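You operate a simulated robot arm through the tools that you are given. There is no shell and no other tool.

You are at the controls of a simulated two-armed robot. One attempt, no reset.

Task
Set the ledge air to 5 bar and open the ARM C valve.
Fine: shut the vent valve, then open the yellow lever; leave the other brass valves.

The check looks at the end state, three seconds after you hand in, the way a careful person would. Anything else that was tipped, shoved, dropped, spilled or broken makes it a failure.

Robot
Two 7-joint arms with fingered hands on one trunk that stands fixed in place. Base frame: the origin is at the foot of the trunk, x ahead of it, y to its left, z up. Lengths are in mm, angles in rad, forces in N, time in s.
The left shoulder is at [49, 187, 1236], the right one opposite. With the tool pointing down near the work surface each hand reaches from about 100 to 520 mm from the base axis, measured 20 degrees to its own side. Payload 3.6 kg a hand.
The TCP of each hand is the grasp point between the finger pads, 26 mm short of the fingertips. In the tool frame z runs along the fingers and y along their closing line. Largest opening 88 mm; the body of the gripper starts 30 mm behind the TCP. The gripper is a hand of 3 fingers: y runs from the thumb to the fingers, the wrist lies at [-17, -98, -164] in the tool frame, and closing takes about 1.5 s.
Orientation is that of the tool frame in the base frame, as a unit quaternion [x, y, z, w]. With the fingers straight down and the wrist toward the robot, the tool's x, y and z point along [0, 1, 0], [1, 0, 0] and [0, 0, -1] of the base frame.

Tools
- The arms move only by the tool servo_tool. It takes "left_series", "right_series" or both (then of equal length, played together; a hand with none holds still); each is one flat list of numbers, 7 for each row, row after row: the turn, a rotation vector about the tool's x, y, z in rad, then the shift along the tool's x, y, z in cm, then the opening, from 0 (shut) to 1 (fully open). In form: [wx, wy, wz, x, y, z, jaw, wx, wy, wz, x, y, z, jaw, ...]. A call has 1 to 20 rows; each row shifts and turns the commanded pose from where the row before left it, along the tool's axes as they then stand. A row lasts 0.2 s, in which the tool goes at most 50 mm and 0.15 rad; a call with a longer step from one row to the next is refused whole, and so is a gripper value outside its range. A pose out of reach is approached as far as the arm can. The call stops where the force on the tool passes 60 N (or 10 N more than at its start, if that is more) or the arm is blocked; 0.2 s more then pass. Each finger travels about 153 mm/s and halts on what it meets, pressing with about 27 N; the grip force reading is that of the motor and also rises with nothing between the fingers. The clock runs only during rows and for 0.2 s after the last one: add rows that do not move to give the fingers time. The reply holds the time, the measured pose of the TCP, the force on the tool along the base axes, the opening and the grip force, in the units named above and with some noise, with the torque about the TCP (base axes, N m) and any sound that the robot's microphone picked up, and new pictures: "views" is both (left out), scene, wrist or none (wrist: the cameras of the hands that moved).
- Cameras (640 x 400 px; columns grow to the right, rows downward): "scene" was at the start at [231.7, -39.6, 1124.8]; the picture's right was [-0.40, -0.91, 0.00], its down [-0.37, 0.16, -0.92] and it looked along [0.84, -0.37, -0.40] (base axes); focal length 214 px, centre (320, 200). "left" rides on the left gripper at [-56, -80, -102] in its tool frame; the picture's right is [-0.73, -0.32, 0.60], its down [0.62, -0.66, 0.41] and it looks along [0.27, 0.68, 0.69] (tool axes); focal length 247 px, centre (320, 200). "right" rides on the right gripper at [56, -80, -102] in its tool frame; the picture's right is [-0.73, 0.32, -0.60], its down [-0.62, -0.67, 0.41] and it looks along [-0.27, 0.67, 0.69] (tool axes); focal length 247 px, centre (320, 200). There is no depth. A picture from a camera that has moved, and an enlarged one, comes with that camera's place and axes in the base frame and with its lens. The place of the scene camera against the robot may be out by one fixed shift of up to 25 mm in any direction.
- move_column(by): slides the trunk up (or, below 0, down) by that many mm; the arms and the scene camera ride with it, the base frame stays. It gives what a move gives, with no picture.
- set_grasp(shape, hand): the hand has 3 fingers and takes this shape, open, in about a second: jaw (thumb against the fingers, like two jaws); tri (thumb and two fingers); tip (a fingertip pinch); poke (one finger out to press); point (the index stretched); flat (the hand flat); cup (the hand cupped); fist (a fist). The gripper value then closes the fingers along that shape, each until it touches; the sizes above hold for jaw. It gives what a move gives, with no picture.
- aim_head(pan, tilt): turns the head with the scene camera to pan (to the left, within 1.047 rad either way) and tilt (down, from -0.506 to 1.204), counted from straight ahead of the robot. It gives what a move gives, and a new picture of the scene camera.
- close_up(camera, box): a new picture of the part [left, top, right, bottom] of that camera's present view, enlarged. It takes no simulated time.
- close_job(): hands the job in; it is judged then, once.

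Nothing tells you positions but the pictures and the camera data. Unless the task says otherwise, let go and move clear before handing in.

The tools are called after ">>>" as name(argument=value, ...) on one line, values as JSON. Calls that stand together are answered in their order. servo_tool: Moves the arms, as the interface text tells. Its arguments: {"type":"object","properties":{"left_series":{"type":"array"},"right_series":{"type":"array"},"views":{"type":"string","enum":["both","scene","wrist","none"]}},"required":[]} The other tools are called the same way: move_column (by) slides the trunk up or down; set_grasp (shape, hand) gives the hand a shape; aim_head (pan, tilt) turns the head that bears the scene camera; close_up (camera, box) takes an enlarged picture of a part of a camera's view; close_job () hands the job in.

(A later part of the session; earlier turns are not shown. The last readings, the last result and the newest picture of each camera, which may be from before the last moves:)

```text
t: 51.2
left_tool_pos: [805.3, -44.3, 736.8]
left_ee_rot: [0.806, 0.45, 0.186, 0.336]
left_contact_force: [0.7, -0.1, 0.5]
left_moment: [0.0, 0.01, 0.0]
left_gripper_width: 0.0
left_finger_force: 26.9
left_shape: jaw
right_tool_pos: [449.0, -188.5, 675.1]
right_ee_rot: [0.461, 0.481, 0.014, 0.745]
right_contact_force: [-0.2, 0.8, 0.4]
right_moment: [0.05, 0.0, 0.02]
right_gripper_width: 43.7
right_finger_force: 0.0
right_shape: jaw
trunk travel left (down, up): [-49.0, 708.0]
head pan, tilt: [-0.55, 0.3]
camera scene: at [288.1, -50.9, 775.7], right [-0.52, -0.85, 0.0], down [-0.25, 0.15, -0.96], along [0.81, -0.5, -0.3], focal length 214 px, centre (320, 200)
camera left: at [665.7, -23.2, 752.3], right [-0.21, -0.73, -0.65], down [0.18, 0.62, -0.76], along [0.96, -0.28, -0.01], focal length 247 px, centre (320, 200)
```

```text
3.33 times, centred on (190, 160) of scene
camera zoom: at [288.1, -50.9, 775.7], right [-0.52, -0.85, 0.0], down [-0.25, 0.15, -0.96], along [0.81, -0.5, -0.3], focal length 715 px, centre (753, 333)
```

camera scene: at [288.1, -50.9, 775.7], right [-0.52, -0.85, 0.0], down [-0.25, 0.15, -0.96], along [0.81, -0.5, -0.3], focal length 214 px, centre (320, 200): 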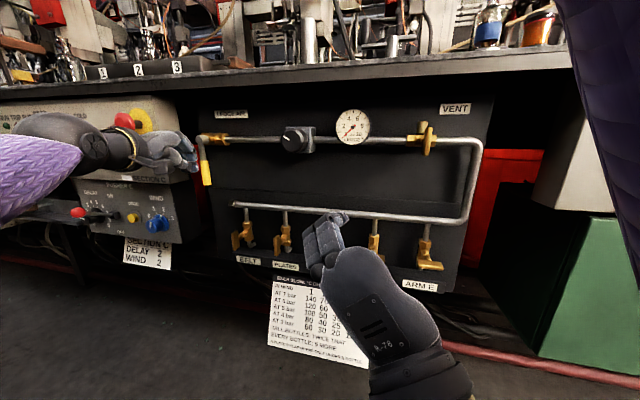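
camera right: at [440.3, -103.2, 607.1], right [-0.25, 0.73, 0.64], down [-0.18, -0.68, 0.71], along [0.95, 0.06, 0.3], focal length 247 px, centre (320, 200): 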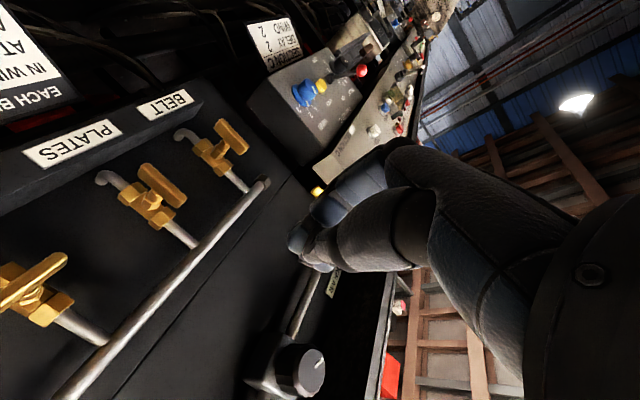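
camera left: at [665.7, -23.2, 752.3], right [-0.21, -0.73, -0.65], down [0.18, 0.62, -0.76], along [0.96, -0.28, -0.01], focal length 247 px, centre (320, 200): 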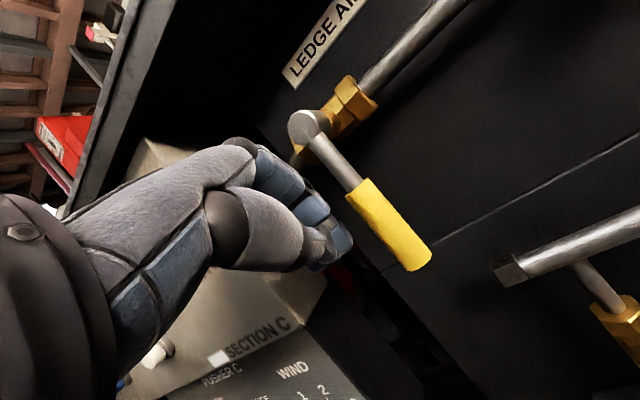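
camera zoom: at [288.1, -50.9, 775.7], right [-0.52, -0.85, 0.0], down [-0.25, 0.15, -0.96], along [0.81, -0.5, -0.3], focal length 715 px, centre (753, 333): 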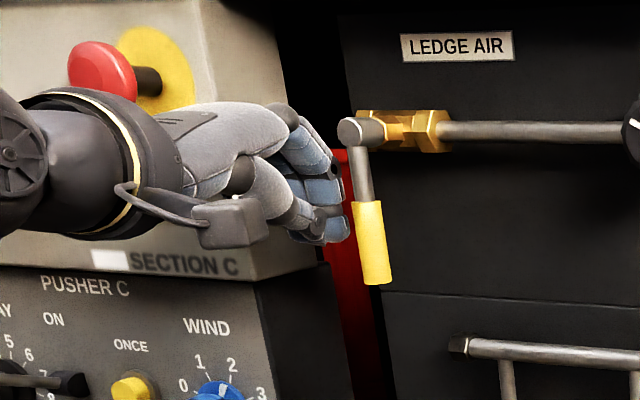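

The fingertips are beside the lever's left side and level with the grip. I'll push the lever to the right a little first and check how it responds.

>>> servo_tool(left_series=[0, 0, 0, -1.205, -0.382, -0.028, 0, 0, 0, 0, -0.826, -0.412, 0.132, 0, 0, 0, 0, -0.826, -0.412, 0.132, 0, 0, 0, 0, 0, 0, 0, 0], views="both")

>>> close_up(camera="left", box=[260, 100, 460, 300])

>>> close_up(camera="scene", box=[120, 100, 260, 220])

```text
t: 52.2
left_tool_pos: [783.3, -63.6, 724.4]
left_ee_rot: [0.806, 0.453, 0.186, 0.334]
left_contact_force: [-3.9, 20.8, -3.4]
left_moment: [-0.76, -0.15, -0.2]
left_gripper_width: 0.2
left_finger_force: 27.0
left_shape: jaw
right_tool_pos: [448.2, -188.1, 674.7]
right_ee_rot: [0.461, 0.481, 0.013, 0.746]
right_contact_force: [1.0, 0.2, 0.9]
right_moment: [0.03, 0.0, 0.0]
right_gripper_width: 43.4
right_finger_force: 0.0
right_shape: jaw
trunk travel left (down, up): [-49.0, 708.0]
head pan, tilt: [-0.55, 0.3]
camera scene: at [288.1, -49.3, 775.7], right [-0.52, -0.85, 0.0], down [-0.25, 0.15, -0.96], along [0.81, -0.5, -0.3], focal length 214 px, centre (320, 200)
camera left: at [644.7, -42.6, 740.4], right [-0.22, -0.73, -0.65], down [0.17, 0.63, -0.76], along [0.96, -0.27, -0.01], focal length 247 px, centre (320, 200)
```

scene: 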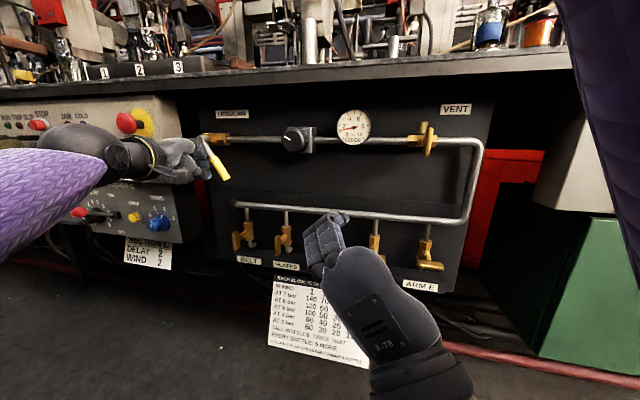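
left: 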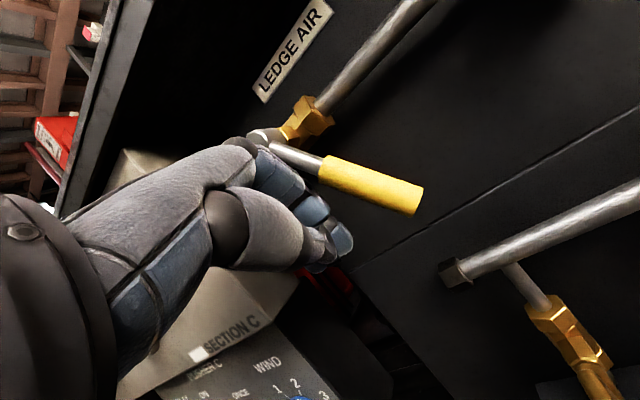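

```text
2.00 times, centred on (360, 200) of left
camera zoom: at [644.7, -42.6, 740.4], right [-0.22, -0.73, -0.65], down [0.17, 0.63, -0.76], along [0.96, -0.27, -0.01], focal length 494 px, centre (240, 200)
```

zoom: 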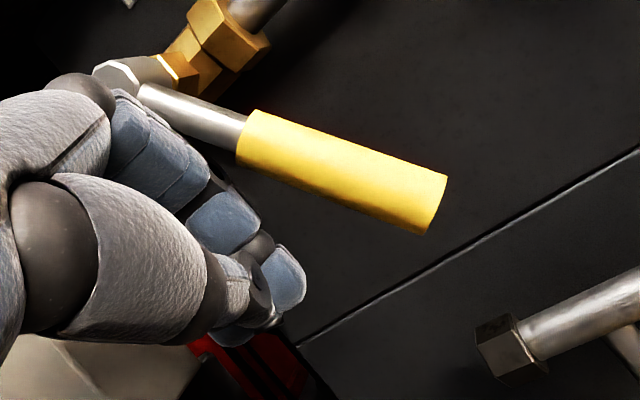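

```text
3.33 times, centred on (190, 160) of scene
camera zoom: at [288.1, -49.3, 775.7], right [-0.52, -0.85, 0.0], down [-0.25, 0.15, -0.96], along [0.81, -0.5, -0.3], focal length 715 px, centre (753, 333)
```

zoom: 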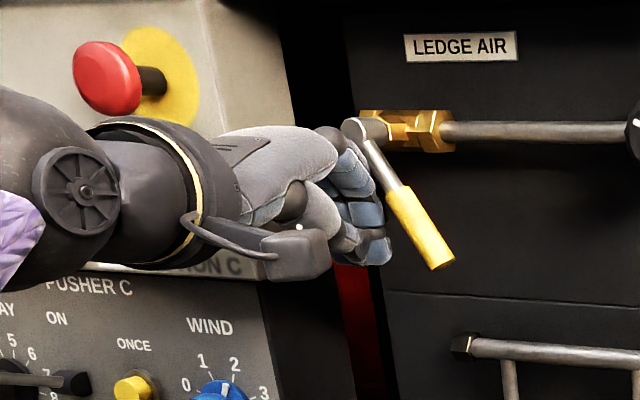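

The lever swings freely to the right, about 25 degrees so far. I'll keep following it along its arc.

>>> servo_tool(left_series=[0, 0, 0, -0.894, -0.046, -0.258, 0, 0, 0, 0, -0.894, -0.046, -0.258, 0, 0, 0, 0, -0.894, -0.046, -0.258, 0, 0, 0, 0, 0, 0, 0, 0], views="both")

>>> close_up(camera="scene", box=[120, 100, 260, 220])

>>> close_up(camera="scene", box=[270, 100, 390, 160])

```text
t: 53.2
left_tool_pos: [764.4, -85.5, 732.2]
left_ee_rot: [0.806, 0.449, 0.187, 0.336]
left_contact_force: [-5.2, 4.5, -6.3]
left_moment: [-0.15, -0.23, -0.08]
left_gripper_width: 0.1
left_finger_force: 27.4
left_shape: jaw
right_tool_pos: [447.3, -188.6, 674.9]
right_ee_rot: [0.462, 0.481, 0.013, 0.745]
right_contact_force: [-0.2, -0.5, -0.4]
right_moment: [0.0, 0.0, -0.03]
right_gripper_width: 43.3
right_finger_force: 0.2
right_shape: jaw
trunk travel left (down, up): [-49.0, 708.0]
head pan, tilt: [-0.55, 0.3]
camera scene: at [288.2, -51.0, 775.7], right [-0.52, -0.85, 0.0], down [-0.25, 0.15, -0.96], along [0.81, -0.5, -0.3], focal length 214 px, centre (320, 200)
camera left: at [624.2, -65.4, 746.7], right [-0.22, -0.73, -0.65], down [0.18, 0.62, -0.76], along [0.96, -0.28, -0.01], focal length 247 px, centre (320, 200)
```

scene: 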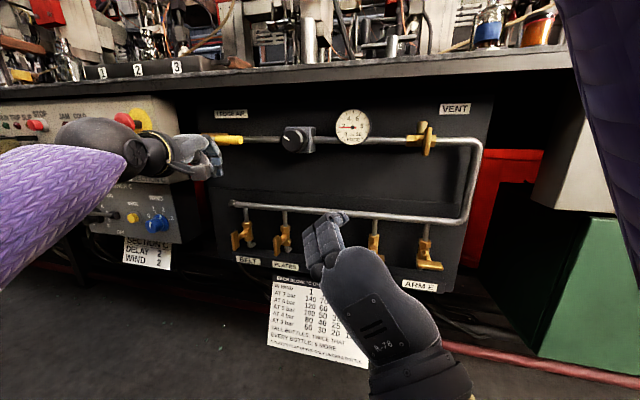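
left: 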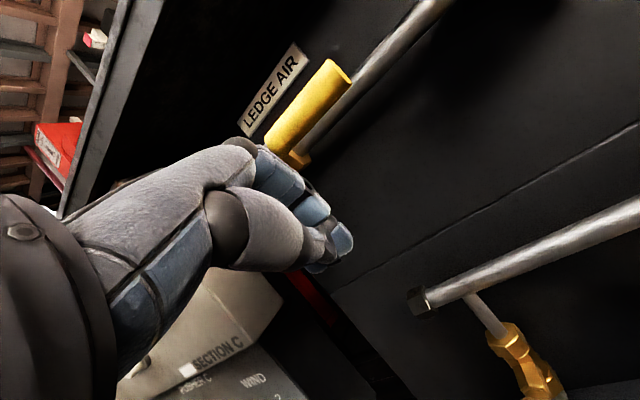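

```text
3.33 times, centred on (190, 160) of scene
camera zoom: at [288.2, -51.0, 775.7], right [-0.52, -0.85, 0.0], down [-0.25, 0.15, -0.96], along [0.81, -0.5, -0.3], focal length 715 px, centre (753, 333)
```

zoom: 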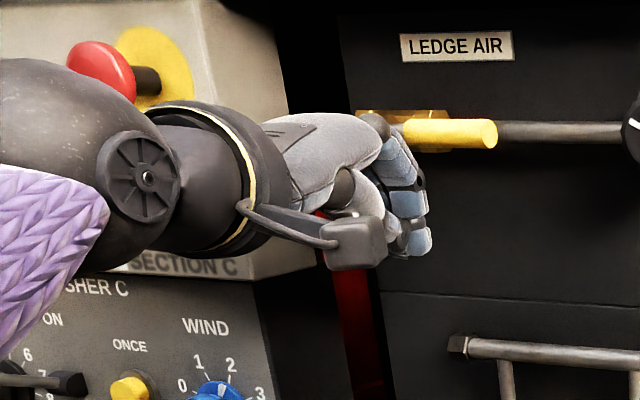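

```text
5.33 times, centred on (330, 130) of scene
camera zoom: at [288.2, -51.0, 775.7], right [-0.52, -0.85, 0.0], down [-0.25, 0.15, -0.96], along [0.81, -0.5, -0.3], focal length 1144 px, centre (267, 573)
```

zoom: 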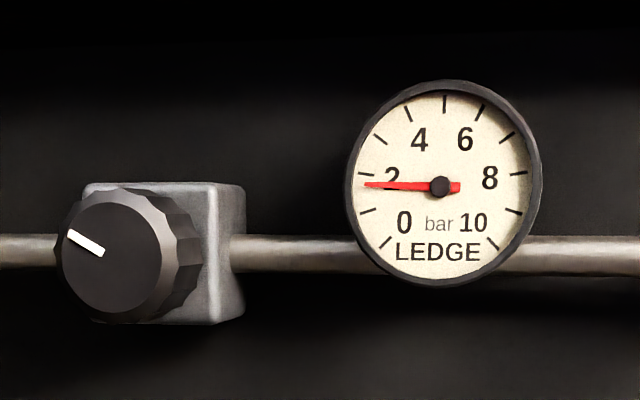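

The lever flipped all the way over and now lies along the pipe, and the LEDGE gauge has risen to a bit under 2 bar with no hiss reported. So the vent is shut and the supply is open. I'll withdraw the left hand, first down and then straight out, so I don't touch the lever again.

>>> servo_tool(left_series=[0, 0, 0, 0, -0.7, 0.7, 0, 0, 0, 0, 0.58, -1.72, -1.72, 0, 0, 0, 0, 0.58, -1.72, -1.72, 0, 0, 0, 0, 0.58, -1.72, -1.72, 0, 0, 0, 0, 0.58, -1.72, -1.72, 0, 0, 0, 0, 0, 0, 0, 0], views="both")

>>> close_up(camera="scene", box=[180, 100, 320, 180])

>>> close_up(camera="scene", box=[330, 100, 380, 150])

```text
t: 54.6
left_tool_pos: [693.0, -12.6, 721.0]
left_ee_rot: [0.806, 0.451, 0.187, 0.334]
left_contact_force: [-1.3, -0.3, 0.5]
left_moment: [0.01, 0.04, 0.01]
left_gripper_width: 0.0
left_finger_force: 27.2
left_shape: jaw
right_tool_pos: [449.6, -189.0, 674.5]
right_ee_rot: [0.461, 0.481, 0.014, 0.746]
right_contact_force: [-0.4, -0.1, -0.5]
right_moment: [0.0, -0.03, 0.03]
right_gripper_width: 43.6
right_finger_force: 0.0
right_shape: jaw
trunk travel left (down, up): [-49.0, 708.0]
head pan, tilt: [-0.55, 0.3]
camera scene: at [288.0, -50.8, 775.7], right [-0.52, -0.85, 0.0], down [-0.25, 0.15, -0.96], along [0.81, -0.5, -0.3], focal length 214 px, centre (320, 200)
camera left: at [552.3, 7.1, 736.0], right [-0.22, -0.73, -0.65], down [0.17, 0.62, -0.76], along [0.96, -0.28, -0.01], focal length 247 px, centre (320, 200)
```

scene: 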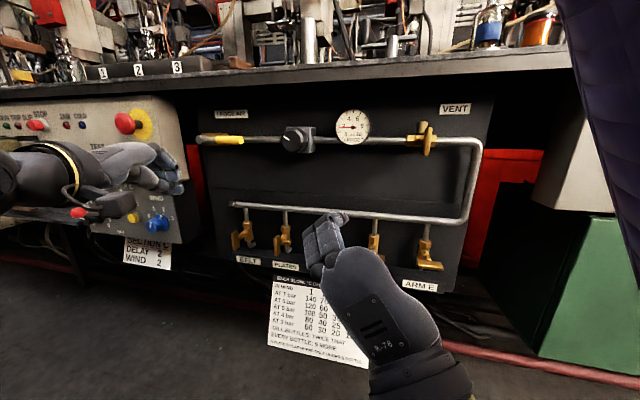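
left: 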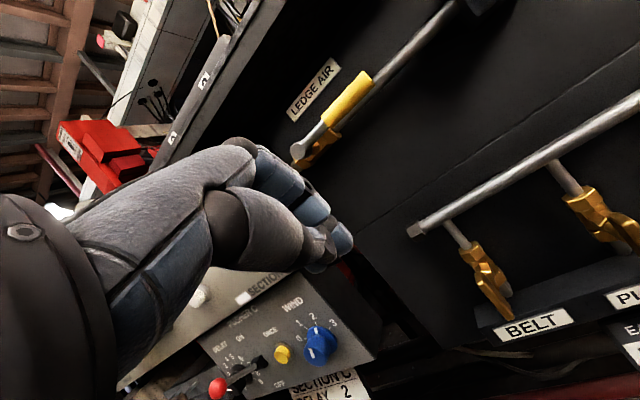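

```text
4.57 times, centred on (250, 140) of scene
camera zoom: at [288.0, -50.8, 775.7], right [-0.52, -0.85, 0.0], down [-0.25, 0.15, -0.96], along [0.81, -0.5, -0.3], focal length 980 px, centre (640, 474)
```

zoom: 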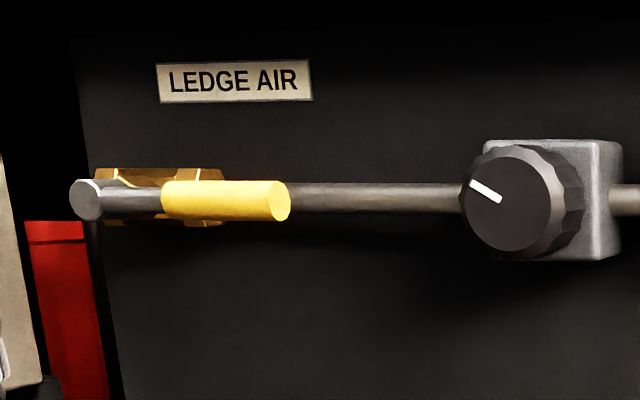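

```text
8.00 times, centred on (355, 125) of scene
camera zoom: at [288.0, -50.8, 775.7], right [-0.52, -0.85, 0.0], down [-0.25, 0.15, -0.96], along [0.81, -0.5, -0.3], focal length 1716 px, centre (40, 800)
```

zoom: 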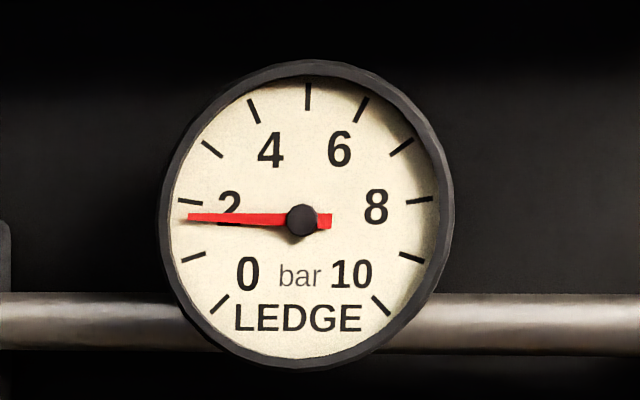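

The gauge reads about 1.7 bar and the lever is fully along the pipe. I'll park the left hand further back and bring the right hand in front of the regulator knob.

>>> servo_tool(left_series=[0, 0, 0, 0.96, -1.56, -3.26, 0, 0, 0, 0, 0.96, -1.56, -3.26, 0, 0, 0, 0, 0.96, -1.56, -3.26, 0, 0, 0, 0, 0.96, -1.56, -3.26, 0, 0, 0, 0, 0.96, -1.56, -3.26, 0, 0, 0, 0, 0, 0, 0, 0, 0, 0, 0, 0, 0, 0, 0], right_series=[0.0535, 0.0255, 0, 0, 0, 0, 0.6, 0.0535, 0.0255, 0, 0, 0, 0, 0.7, 0, 0, 0, 0.14, 3.2, 1.19, 0.8, 0, 0, 0, 0.14, 3.2, 1.19, 0.8, 0, 0, 0, 0.14, 3.2, 1.19, 0.8, 0, 0, 0, 0.14, 3.2, 1.19, 0.8, 0, 0, 0, 0.14, 3.2, 1.19, 0.8], views="both")

```text
t: 56.2
left_tool_pos: [574.1, 117.6, 780.6]
left_ee_rot: [0.806, 0.451, 0.187, 0.335]
left_contact_force: [-0.2, 0.8, -0.1]
left_moment: [0.02, -0.02, 0.01]
left_gripper_width: 0.0
left_finger_force: 26.8
left_shape: jaw
right_tool_pos: [575.1, -146.3, 782.8]
right_ee_rot: [0.5, 0.5, 0.0, 0.707]
right_contact_force: [-0.1, 0.0, -0.9]
right_moment: [-0.03, -0.01, 0.01]
right_gripper_width: 69.9
right_finger_force: 0.0
right_shape: jaw
trunk travel left (down, up): [-49.0, 708.0]
head pan, tilt: [-0.55, 0.3]
camera scene: at [288.0, -50.9, 775.7], right [-0.52, -0.85, 0.0], down [-0.25, 0.15, -0.96], along [0.81, -0.5, -0.3], focal length 214 px, centre (320, 200)
camera right: at [491.5, -86.7, 688.2], right [-0.63, 0.22, 0.74], down [-0.35, -0.93, -0.03], along [0.69, -0.28, 0.67], focal length 247 px, centre (320, 200)
camera left: at [434.6, 136.7, 795.4], right [-0.22, -0.73, -0.65], down [0.17, 0.62, -0.76], along [0.96, -0.28, -0.01], focal length 247 px, centre (320, 200)
```

scene: 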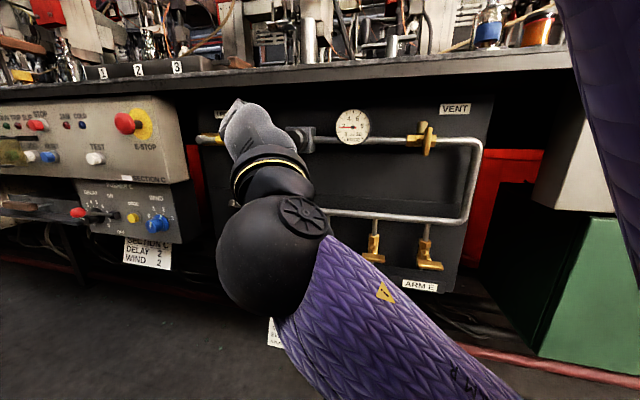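
right: 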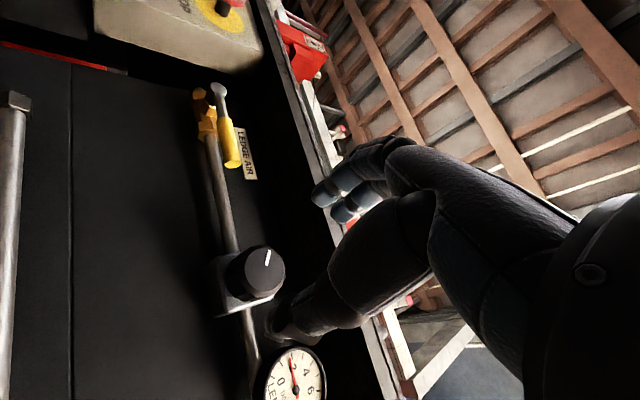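
left: 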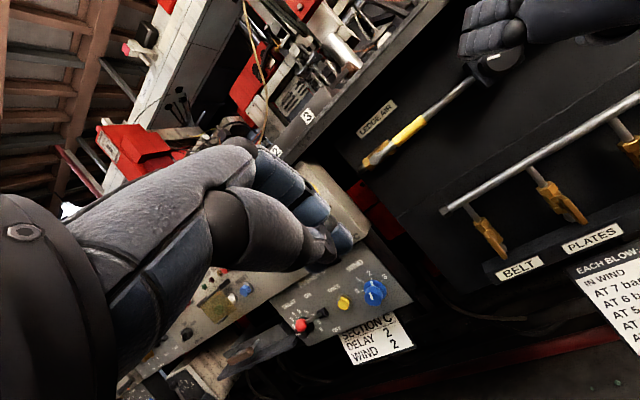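

The right hand is squarely in front of the knob. I'll zoom in with each camera to fix the knob's centre and depth.

>>> close_up(camera="right", box=[190, 220, 340, 320])

>>> close_up(camera="left", box=[430, 10, 580, 110])

>>> close_up(camera="scene", box=[200, 80, 400, 180])

```text
4.00 times, centred on (265, 270) of right
camera zoom: at [491.5, -86.7, 688.2], right [-0.63, 0.22, 0.74], down [-0.35, -0.93, -0.03], along [0.69, -0.28, 0.67], focal length 988 px, centre (540, -80)
```

zoom: 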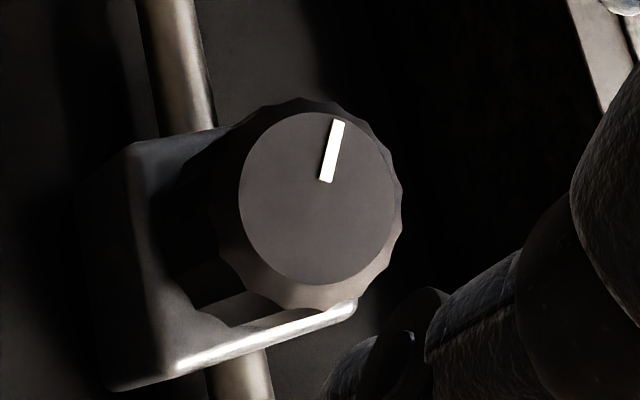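

```text
4.00 times, centred on (505, 60) of left
camera zoom: at [434.6, 136.7, 795.4], right [-0.22, -0.73, -0.65], down [0.17, 0.62, -0.76], along [0.96, -0.28, -0.01], focal length 988 px, centre (-420, 760)
```

zoom: 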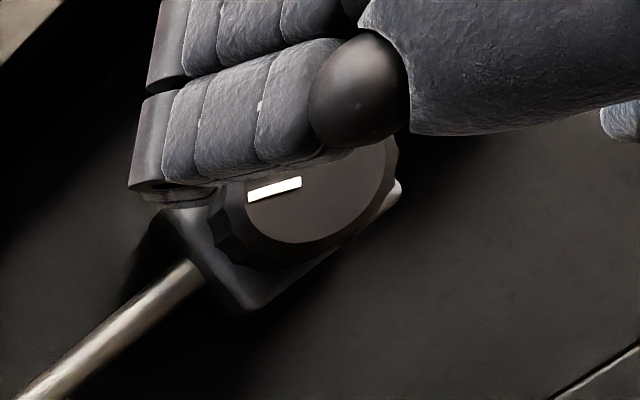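

```text
3.20 times, centred on (300, 130) of scene
camera zoom: at [288.0, -50.9, 775.7], right [-0.52, -0.85, 0.0], down [-0.25, 0.15, -0.96], along [0.81, -0.5, -0.3], focal length 686 px, centre (384, 424)
```

zoom: 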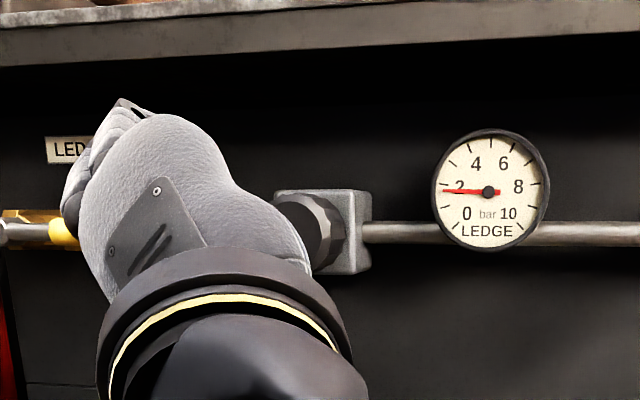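

The knob face centre is at about [642,-210,785], 91 mm straight ahead of the TCP. I'll move in with the jaw open wider than the 40 mm knob and check it before gripping.

>>> servo_tool(right_series=[0, 0, 0, 0.05, 0.2, 2, 0.75, 0, 0, 0, 0, 0, 2, 0.75, 0, 0, 0, 0, 0, 2, 0.75, 0, 0, 0, 0, 0, 0, 0.75], views="both")

>>> close_up(camera="right", box=[210, 180, 360, 320])

>>> close_up(camera="left", box=[430, 10, 580, 110])

```text
t: 57.2
left_tool_pos: [574.4, 117.4, 781.1]
left_ee_rot: [0.806, 0.451, 0.187, 0.335]
left_contact_force: [-0.4, -0.5, -0.4]
left_moment: [0.01, 0.01, 0.0]
left_gripper_width: 0.0
left_finger_force: 27.5
left_shape: jaw
right_tool_pos: [618.5, -188.9, 783.0]
right_ee_rot: [0.5, 0.501, 0.0, 0.707]
right_contact_force: [-0.6, -0.5, -0.2]
right_moment: [0.02, 0.0, -0.02]
right_gripper_width: 66.3
right_finger_force: 0.0
right_shape: jaw
trunk travel left (down, up): [-49.0, 708.0]
head pan, tilt: [-0.55, 0.3]
camera scene: at [288.1, -50.8, 775.7], right [-0.52, -0.85, 0.0], down [-0.25, 0.15, -0.96], along [0.81, -0.5, -0.3], focal length 214 px, centre (320, 200)
camera right: at [534.7, -127.4, 688.2], right [-0.63, 0.22, 0.75], down [-0.35, -0.93, -0.03], along [0.69, -0.28, 0.67], focal length 247 px, centre (320, 200)
```

scene: 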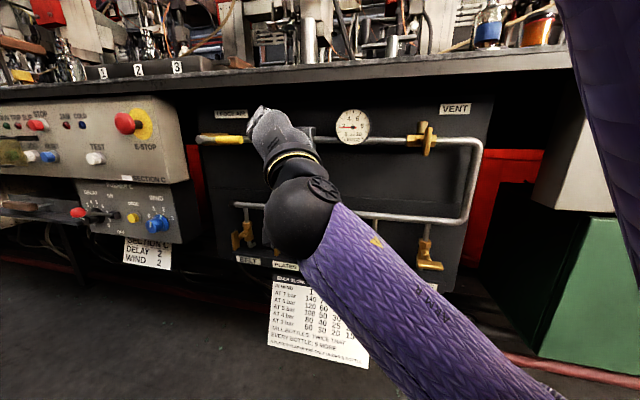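
right: 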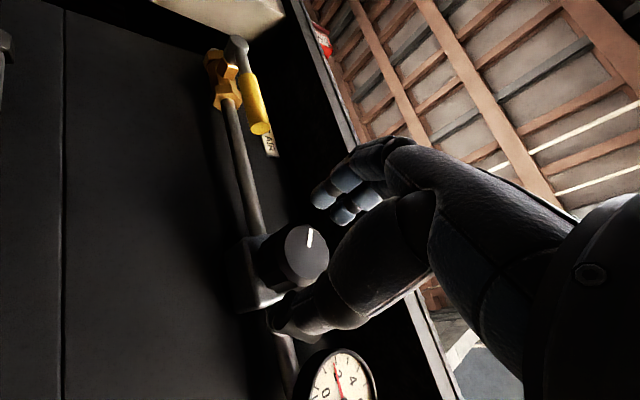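

```text
2.86 times, centred on (285, 250) of right
camera zoom: at [534.7, -127.4, 688.2], right [-0.63, 0.22, 0.75], down [-0.35, -0.93, -0.03], along [0.69, -0.28, 0.67], focal length 706 px, centre (420, 57)
```

zoom: 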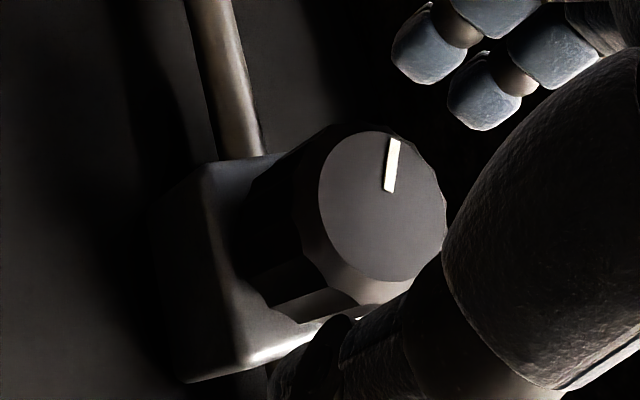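

```text
4.00 times, centred on (505, 60) of left
camera zoom: at [434.9, 136.6, 795.5], right [-0.22, -0.73, -0.65], down [0.17, 0.62, -0.76], along [0.96, -0.28, -0.01], focal length 988 px, centre (-420, 760)
```

zoom: 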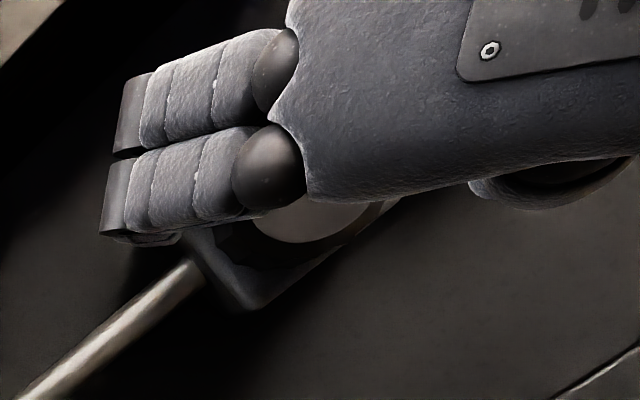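

The knob is centred between the thumb and fingers, with its face about 30 mm ahead. I'll advance 19 mm with a small correction and then grip it.

>>> servo_tool(right_series=[0, 0, 0, -0.2, 0.25, 0.7, 0.75, 0, 0, 0, 0, 0, 0.6, 0.75, 0, 0, 0, 0, 0, 0.6, 0.75, 0, 0, 0, 0, 0, 0, 0.6, 0, 0, 0, 0, 0, 0, 0.4, 0, 0, 0, 0, 0, 0, 0.3, 0, 0, 0, 0, 0, 0, 0.2, 0, 0, 0, 0, 0, 0, 0.2], views="both")

>>> close_up(camera="right", box=[210, 180, 360, 320])

```text
t: 59.0
left_tool_pos: [575.1, 116.9, 781.1]
left_ee_rot: [0.806, 0.45, 0.186, 0.335]
left_contact_force: [0.3, 0.9, 0.2]
left_moment: [-0.03, -0.02, -0.02]
left_gripper_width: 0.0
left_finger_force: 27.3
left_shape: jaw
right_tool_pos: [633.0, -202.6, 786.0]
right_ee_rot: [0.5, 0.5, -0.001, 0.707]
right_contact_force: [3.5, 1.7, 1.5]
right_moment: [-0.03, -0.04, 0.11]
right_gripper_width: 33.2
right_finger_force: 27.2
right_shape: jaw
trunk travel left (down, up): [-49.0, 708.0]
head pan, tilt: [-0.55, 0.3]
camera scene: at [288.3, -50.6, 775.7], right [-0.52, -0.85, 0.0], down [-0.25, 0.15, -0.96], along [0.81, -0.5, -0.3], focal length 214 px, centre (320, 200)
camera right: at [549.2, -140.8, 690.6], right [-0.63, 0.22, 0.74], down [-0.35, -0.93, -0.03], along [0.69, -0.28, 0.67], focal length 247 px, centre (320, 200)
```

scene: 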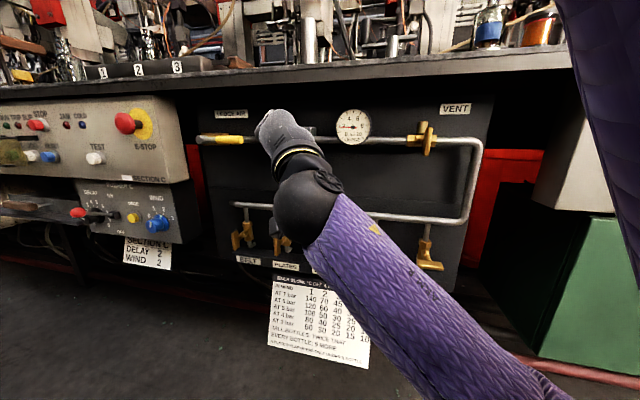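
right: 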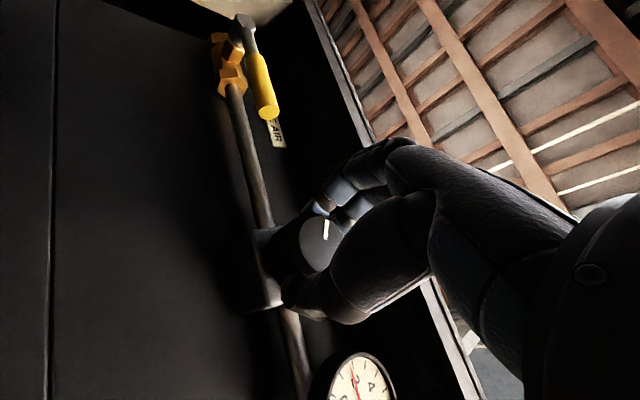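

```text
2.86 times, centred on (285, 250) of right
camera zoom: at [549.2, -140.8, 690.6], right [-0.63, 0.22, 0.74], down [-0.35, -0.93, -0.03], along [0.69, -0.28, 0.67], focal length 706 px, centre (420, 57)
```

zoom: 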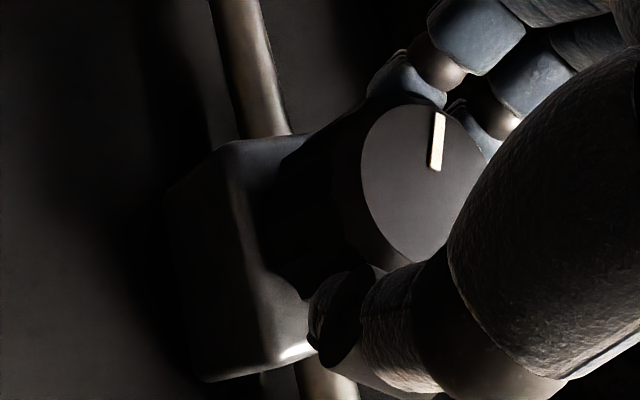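

The knob is firmly gripped. I'll turn it clockwise about 30 degrees and read the gauge.

>>> servo_tool(right_series=[0, 0, 0.1, 0, 0, 0, 0.2, 0, 0, 0.1, 0, 0, 0, 0.2, 0, 0, 0.1, 0, 0, 0, 0.2, 0, 0, 0.1, 0, 0, 0, 0.2, 0, 0, 0.1, 0, 0, 0, 0.2, 0, 0, 0, 0, 0, 0, 0.2], views="both")

>>> close_up(camera="right", box=[210, 180, 360, 320])

>>> close_up(camera="scene", box=[325, 100, 385, 150])

```text
t: 60.4
left_tool_pos: [575.1, 115.7, 780.8]
left_ee_rot: [0.806, 0.451, 0.186, 0.335]
left_contact_force: [-0.3, -0.2, -0.4]
left_moment: [0.01, -0.01, 0.02]
left_gripper_width: 0.2
left_finger_force: 26.8
left_shape: jaw
right_tool_pos: [633.7, -202.4, 786.4]
right_ee_rot: [0.609, 0.36, 0.175, 0.685]
right_contact_force: [7.2, -0.1, 1.7]
right_moment: [-0.07, -0.02, 0.12]
right_gripper_width: 33.3
right_finger_force: 26.9
right_shape: jaw
trunk travel left (down, up): [-49.0, 708.0]
head pan, tilt: [-0.55, 0.3]
camera scene: at [288.5, -50.8, 775.6], right [-0.52, -0.85, 0.0], down [-0.25, 0.15, -0.96], along [0.81, -0.5, -0.3], focal length 214 px, centre (320, 200)
camera right: at [583.0, -106.7, 694.1], right [-0.86, -0.01, 0.51], down [-0.27, -0.85, -0.46], along [0.44, -0.53, 0.72], focal length 247 px, centre (320, 200)
```

scene: 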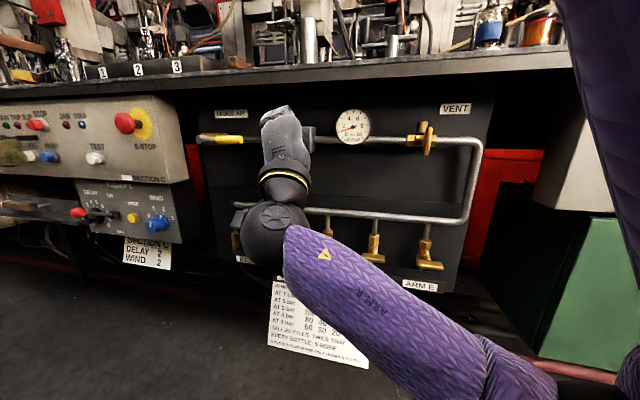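
right: 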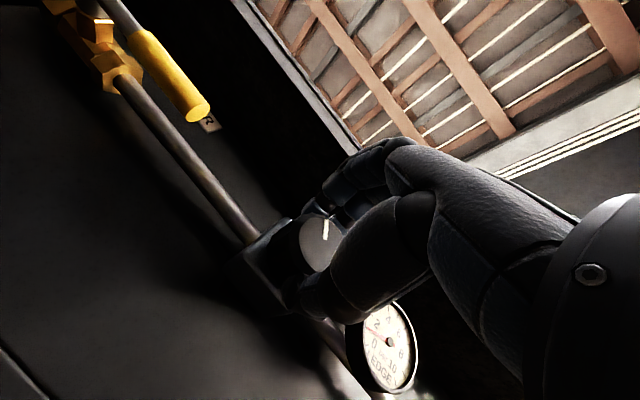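

```text
2.86 times, centred on (285, 250) of right
camera zoom: at [583.0, -106.7, 694.1], right [-0.86, -0.01, 0.51], down [-0.27, -0.85, -0.46], along [0.44, -0.53, 0.72], focal length 706 px, centre (420, 57)
```

zoom: 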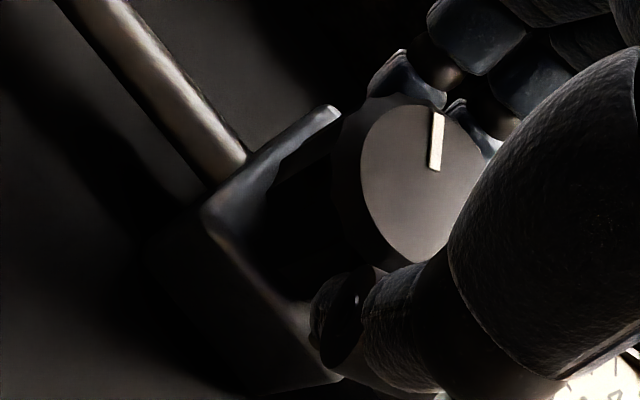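

```text
8.00 times, centred on (355, 125) of scene
camera zoom: at [288.5, -50.8, 775.6], right [-0.52, -0.85, 0.0], down [-0.25, 0.15, -0.96], along [0.81, -0.5, -0.3], focal length 1716 px, centre (40, 800)
```

zoom: 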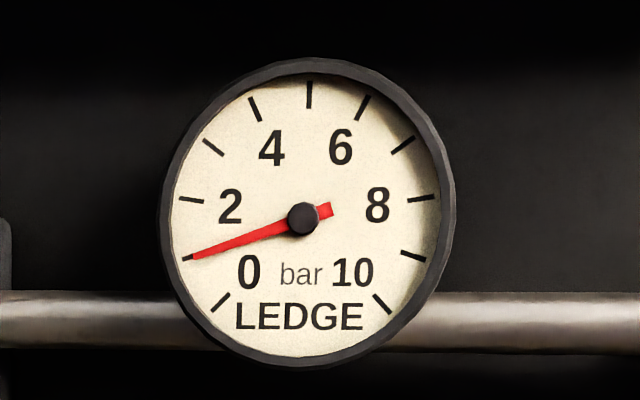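

Turning clockwise took the gauge from about 1.7 down to about 1.05 bar. I'll wait a moment to see whether it's steady or still drifting before choosing the direction.

>>> servo_tool(right_series=[0, 0, 0, 0, 0, 0, 0.2, 0, 0, 0, 0, 0, 0, 0.2, 0, 0, 0, 0, 0, 0, 0.2, 0, 0, 0, 0, 0, 0, 0.2, 0, 0, 0, 0, 0, 0, 0.2], views="none")

>>> close_up(camera="scene", box=[325, 100, 385, 150])

```text
t: 61.6
left_tool_pos: [576.0, 116.9, 780.0]
left_ee_rot: [0.806, 0.451, 0.187, 0.335]
left_contact_force: [0.4, 0.1, 0.3]
left_moment: [0.05, -0.01, -0.03]
left_gripper_width: 0.0
left_finger_force: 27.5
left_shape: jaw
right_tool_pos: [631.9, -201.6, 785.1]
right_ee_rot: [0.608, 0.361, 0.175, 0.685]
right_contact_force: [8.1, -2.1, 2.5]
right_moment: [-0.04, -0.07, 0.09]
right_gripper_width: 33.3
right_finger_force: 27.0
right_shape: jaw
trunk travel left (down, up): [-49.0, 708.0]
head pan, tilt: [-0.55, 0.3]
```

```text
8.00 times, centred on (355, 125) of scene
camera zoom: at [288.4, -50.9, 775.6], right [-0.52, -0.85, 0.0], down [-0.25, 0.15, -0.96], along [0.81, -0.5, -0.3], focal length 1716 px, centre (40, 800)
```

zoom: 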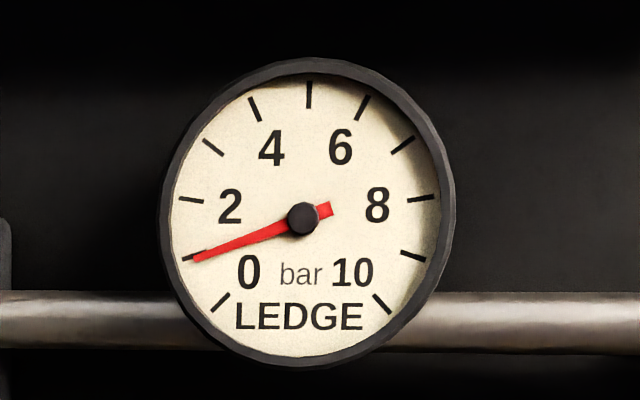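

The gauge is steady at about 1.0 bar, so this regulator raises pressure counter-clockwise, at about 1.4 bar per radian. I'll release, back off, turn the hand clockwise to gain range, and then regrip.

>>> servo_tool(right_series=[0, 0, 0, 0, 0, 0, 0.4, 0, 0, 0, 0, 0, 0, 0.6, 0, 0, 0, 0, 0, 0, 0.75, 0, 0, 0, 0, 0, 0, 0.75, 0, 0, 0, 0, 0, -1.1, 0.75, 0, 0, 0, 0, 0, -1.2, 0.75, 0, 0, 0.13, 0, 0, 0, 0.75, 0, 0, 0.13, 0, 0, 0, 0.75, 0, 0, 0.13, 0, 0, 0, 0.75, 0, 0, 0.13, 0, 0, 0, 0.75, 0, 0, 0.13, 0, 0, 0, 0.75, 0, 0, 0.13, 0, 0, 0, 0.75, 0, 0, 0.13, 0, 0, 0, 0.75, 0, 0, 0, 0, 0, 0, 0.75], views="both")

>>> close_up(camera="right", box=[210, 180, 360, 320])

>>> close_up(camera="scene", box=[325, 100, 385, 150])

```text
t: 64.6
left_tool_pos: [575.4, 115.7, 779.9]
left_ee_rot: [0.806, 0.451, 0.187, 0.335]
left_contact_force: [-0.5, -0.1, 0.0]
left_moment: [0.0, 0.04, 0.0]
left_gripper_width: 0.0
left_finger_force: 27.5
left_shape: jaw
right_tool_pos: [616.0, -184.9, 785.9]
right_ee_rot: [0.705, 0.055, 0.458, 0.539]
right_contact_force: [-0.1, -0.7, -0.3]
right_moment: [0.0, -0.04, 0.0]
right_gripper_width: 65.5
right_finger_force: 0.0
right_shape: jaw
trunk travel left (down, up): [-49.0, 708.0]
head pan, tilt: [-0.55, 0.3]
camera scene: at [288.1, -50.8, 775.7], right [-0.52, -0.85, 0.0], down [-0.25, 0.15, -0.96], along [0.81, -0.5, -0.3], focal length 214 px, centre (320, 200)
camera right: at [610.1, -47.4, 755.4], right [-0.98, -0.13, -0.17], down [0.21, -0.37, -0.9], along [0.05, -0.92, 0.39], focal length 247 px, centre (320, 200)
```

scene: 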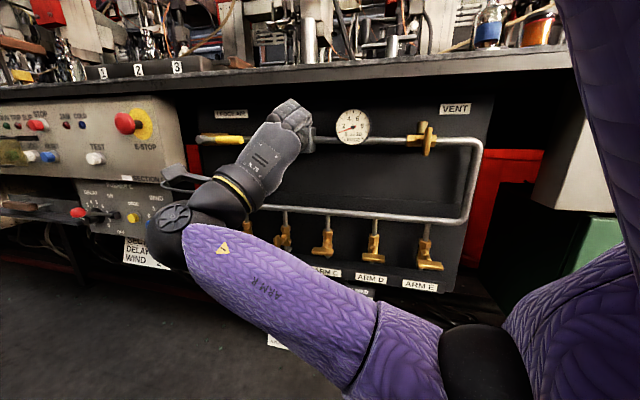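
right: 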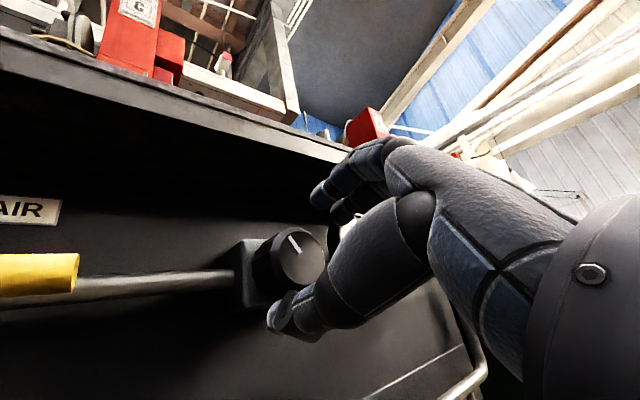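

```text
2.86 times, centred on (285, 250) of right
camera zoom: at [610.1, -47.4, 755.4], right [-0.98, -0.13, -0.17], down [0.21, -0.37, -0.9], along [0.05, -0.92, 0.39], focal length 706 px, centre (420, 57)
```

zoom: 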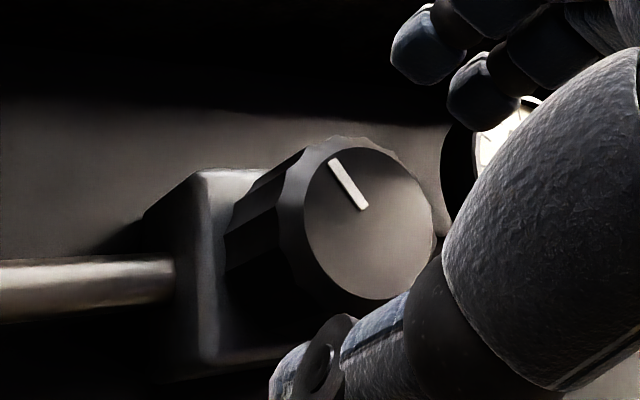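

```text
8.00 times, centred on (355, 125) of scene
camera zoom: at [288.1, -50.8, 775.7], right [-0.52, -0.85, 0.0], down [-0.25, 0.15, -0.96], along [0.81, -0.5, -0.3], focal length 1716 px, centre (40, 800)
```

zoom: 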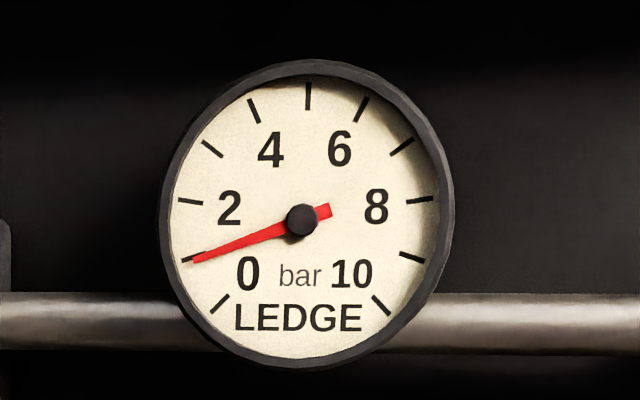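

The hand turned freely and is still centred on the knob. I'll try for a bit more clockwise range before regripping.

>>> servo_tool(right_series=[0, 0, 0.12, 0, 0, 0, 0.75, 0, 0, 0.12, 0, 0, 0, 0.75, 0, 0, 0.12, 0, 0, 0, 0.75, 0, 0, 0.12, 0, 0, 0, 0.75, 0, 0, 0, 0, 0, 0, 0.75], views="both")

>>> close_up(camera="right", box=[210, 180, 360, 320])

```text
t: 65.8
left_tool_pos: [576.0, 116.6, 781.1]
left_ee_rot: [0.806, 0.451, 0.186, 0.336]
left_contact_force: [1.1, 0.1, 0.4]
left_moment: [-0.02, 0.04, 0.01]
left_gripper_width: 0.0
left_finger_force: 27.3
left_shape: jaw
right_tool_pos: [615.3, -186.3, 788.2]
right_ee_rot: [0.698, -0.114, 0.573, 0.414]
right_contact_force: [-0.3, 0.2, 0.2]
right_moment: [0.0, 0.04, 0.01]
right_gripper_width: 65.7
right_finger_force: 0.1
right_shape: jaw
trunk travel left (down, up): [-49.0, 708.0]
head pan, tilt: [-0.55, 0.3]
camera scene: at [288.1, -50.8, 775.7], right [-0.52, -0.85, 0.0], down [-0.25, 0.15, -0.96], along [0.81, -0.5, -0.3], focal length 214 px, centre (320, 200)
camera right: at [612.9, -44.9, 801.9], right [-0.86, -0.01, -0.51], down [0.51, -0.07, -0.86], along [-0.03, -1.0, 0.06], focal length 247 px, centre (320, 200)
```

scene: 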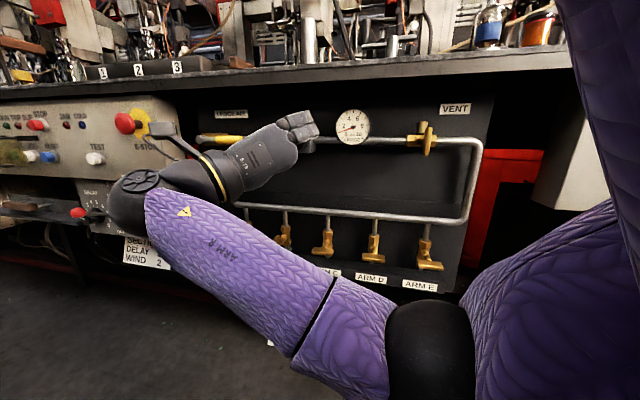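
right: 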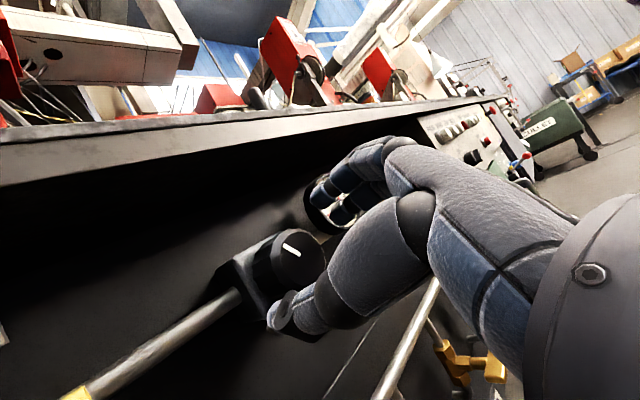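

```text
2.86 times, centred on (285, 250) of right
camera zoom: at [612.9, -44.9, 801.9], right [-0.86, -0.01, -0.51], down [0.51, -0.07, -0.86], along [-0.03, -1.0, 0.06], focal length 706 px, centre (420, 57)
```

zoom: 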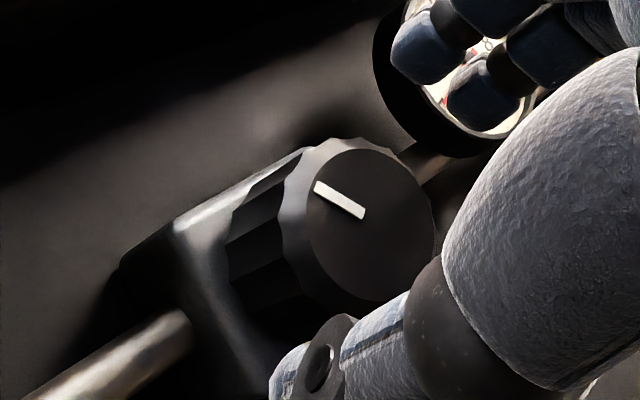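

The hand is at the start of a long counter-clockwise stroke. I'll advance onto the knob with a small centring shift and grip it.

>>> servo_tool(right_series=[0, 0, 0, -0.3, 0.15, 0.8, 0.75, 0, 0, 0, 0, 0, 0.7, 0.75, 0, 0, 0, 0, 0, 0.7, 0.75, 0, 0, 0, 0, 0, 0, 0.6, 0, 0, 0, 0, 0, 0, 0.4, 0, 0, 0, 0, 0, 0, 0.3, 0, 0, 0, 0, 0, 0, 0.2, 0, 0, 0, 0, 0, 0, 0.2], views="wrist")

>>> close_up(camera="right", box=[210, 180, 360, 320])

```text
t: 67.6
left_tool_pos: [576.2, 116.0, 781.0]
left_ee_rot: [0.806, 0.45, 0.188, 0.336]
left_contact_force: [0.6, 0.6, 0.5]
left_moment: [0.01, 0.02, 0.02]
left_gripper_width: 0.0
left_finger_force: 26.5
left_shape: jaw
right_tool_pos: [628.8, -204.5, 786.3]
right_ee_rot: [0.698, -0.113, 0.574, 0.414]
right_contact_force: [-1.1, -4.6, 6.0]
right_moment: [-0.09, -0.11, -0.15]
right_gripper_width: 32.3
right_finger_force: 27.3
right_shape: jaw
trunk travel left (down, up): [-49.0, 708.0]
head pan, tilt: [-0.55, 0.3]
camera right: at [626.2, -62.8, 800.6], right [-0.86, -0.01, -0.52], down [0.51, -0.07, -0.85], along [-0.03, -1.0, 0.07], focal length 247 px, centre (320, 200)
```

right: 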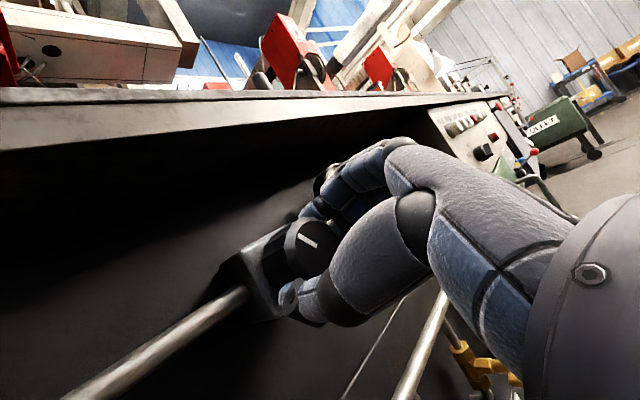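

```text
2.86 times, centred on (285, 250) of right
camera zoom: at [626.2, -62.8, 800.6], right [-0.86, -0.01, -0.52], down [0.51, -0.07, -0.85], along [-0.03, -1.0, 0.07], focal length 706 px, centre (420, 57)
```

zoom: 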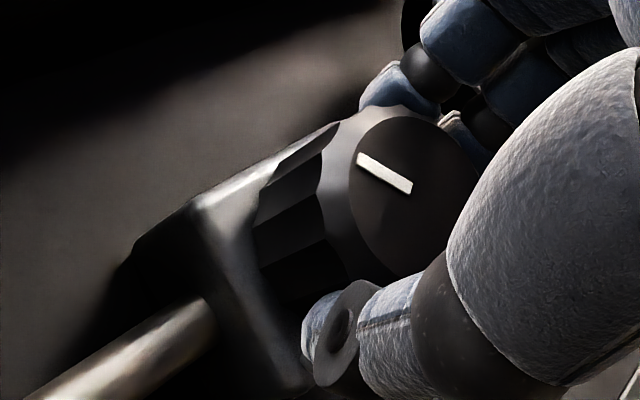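

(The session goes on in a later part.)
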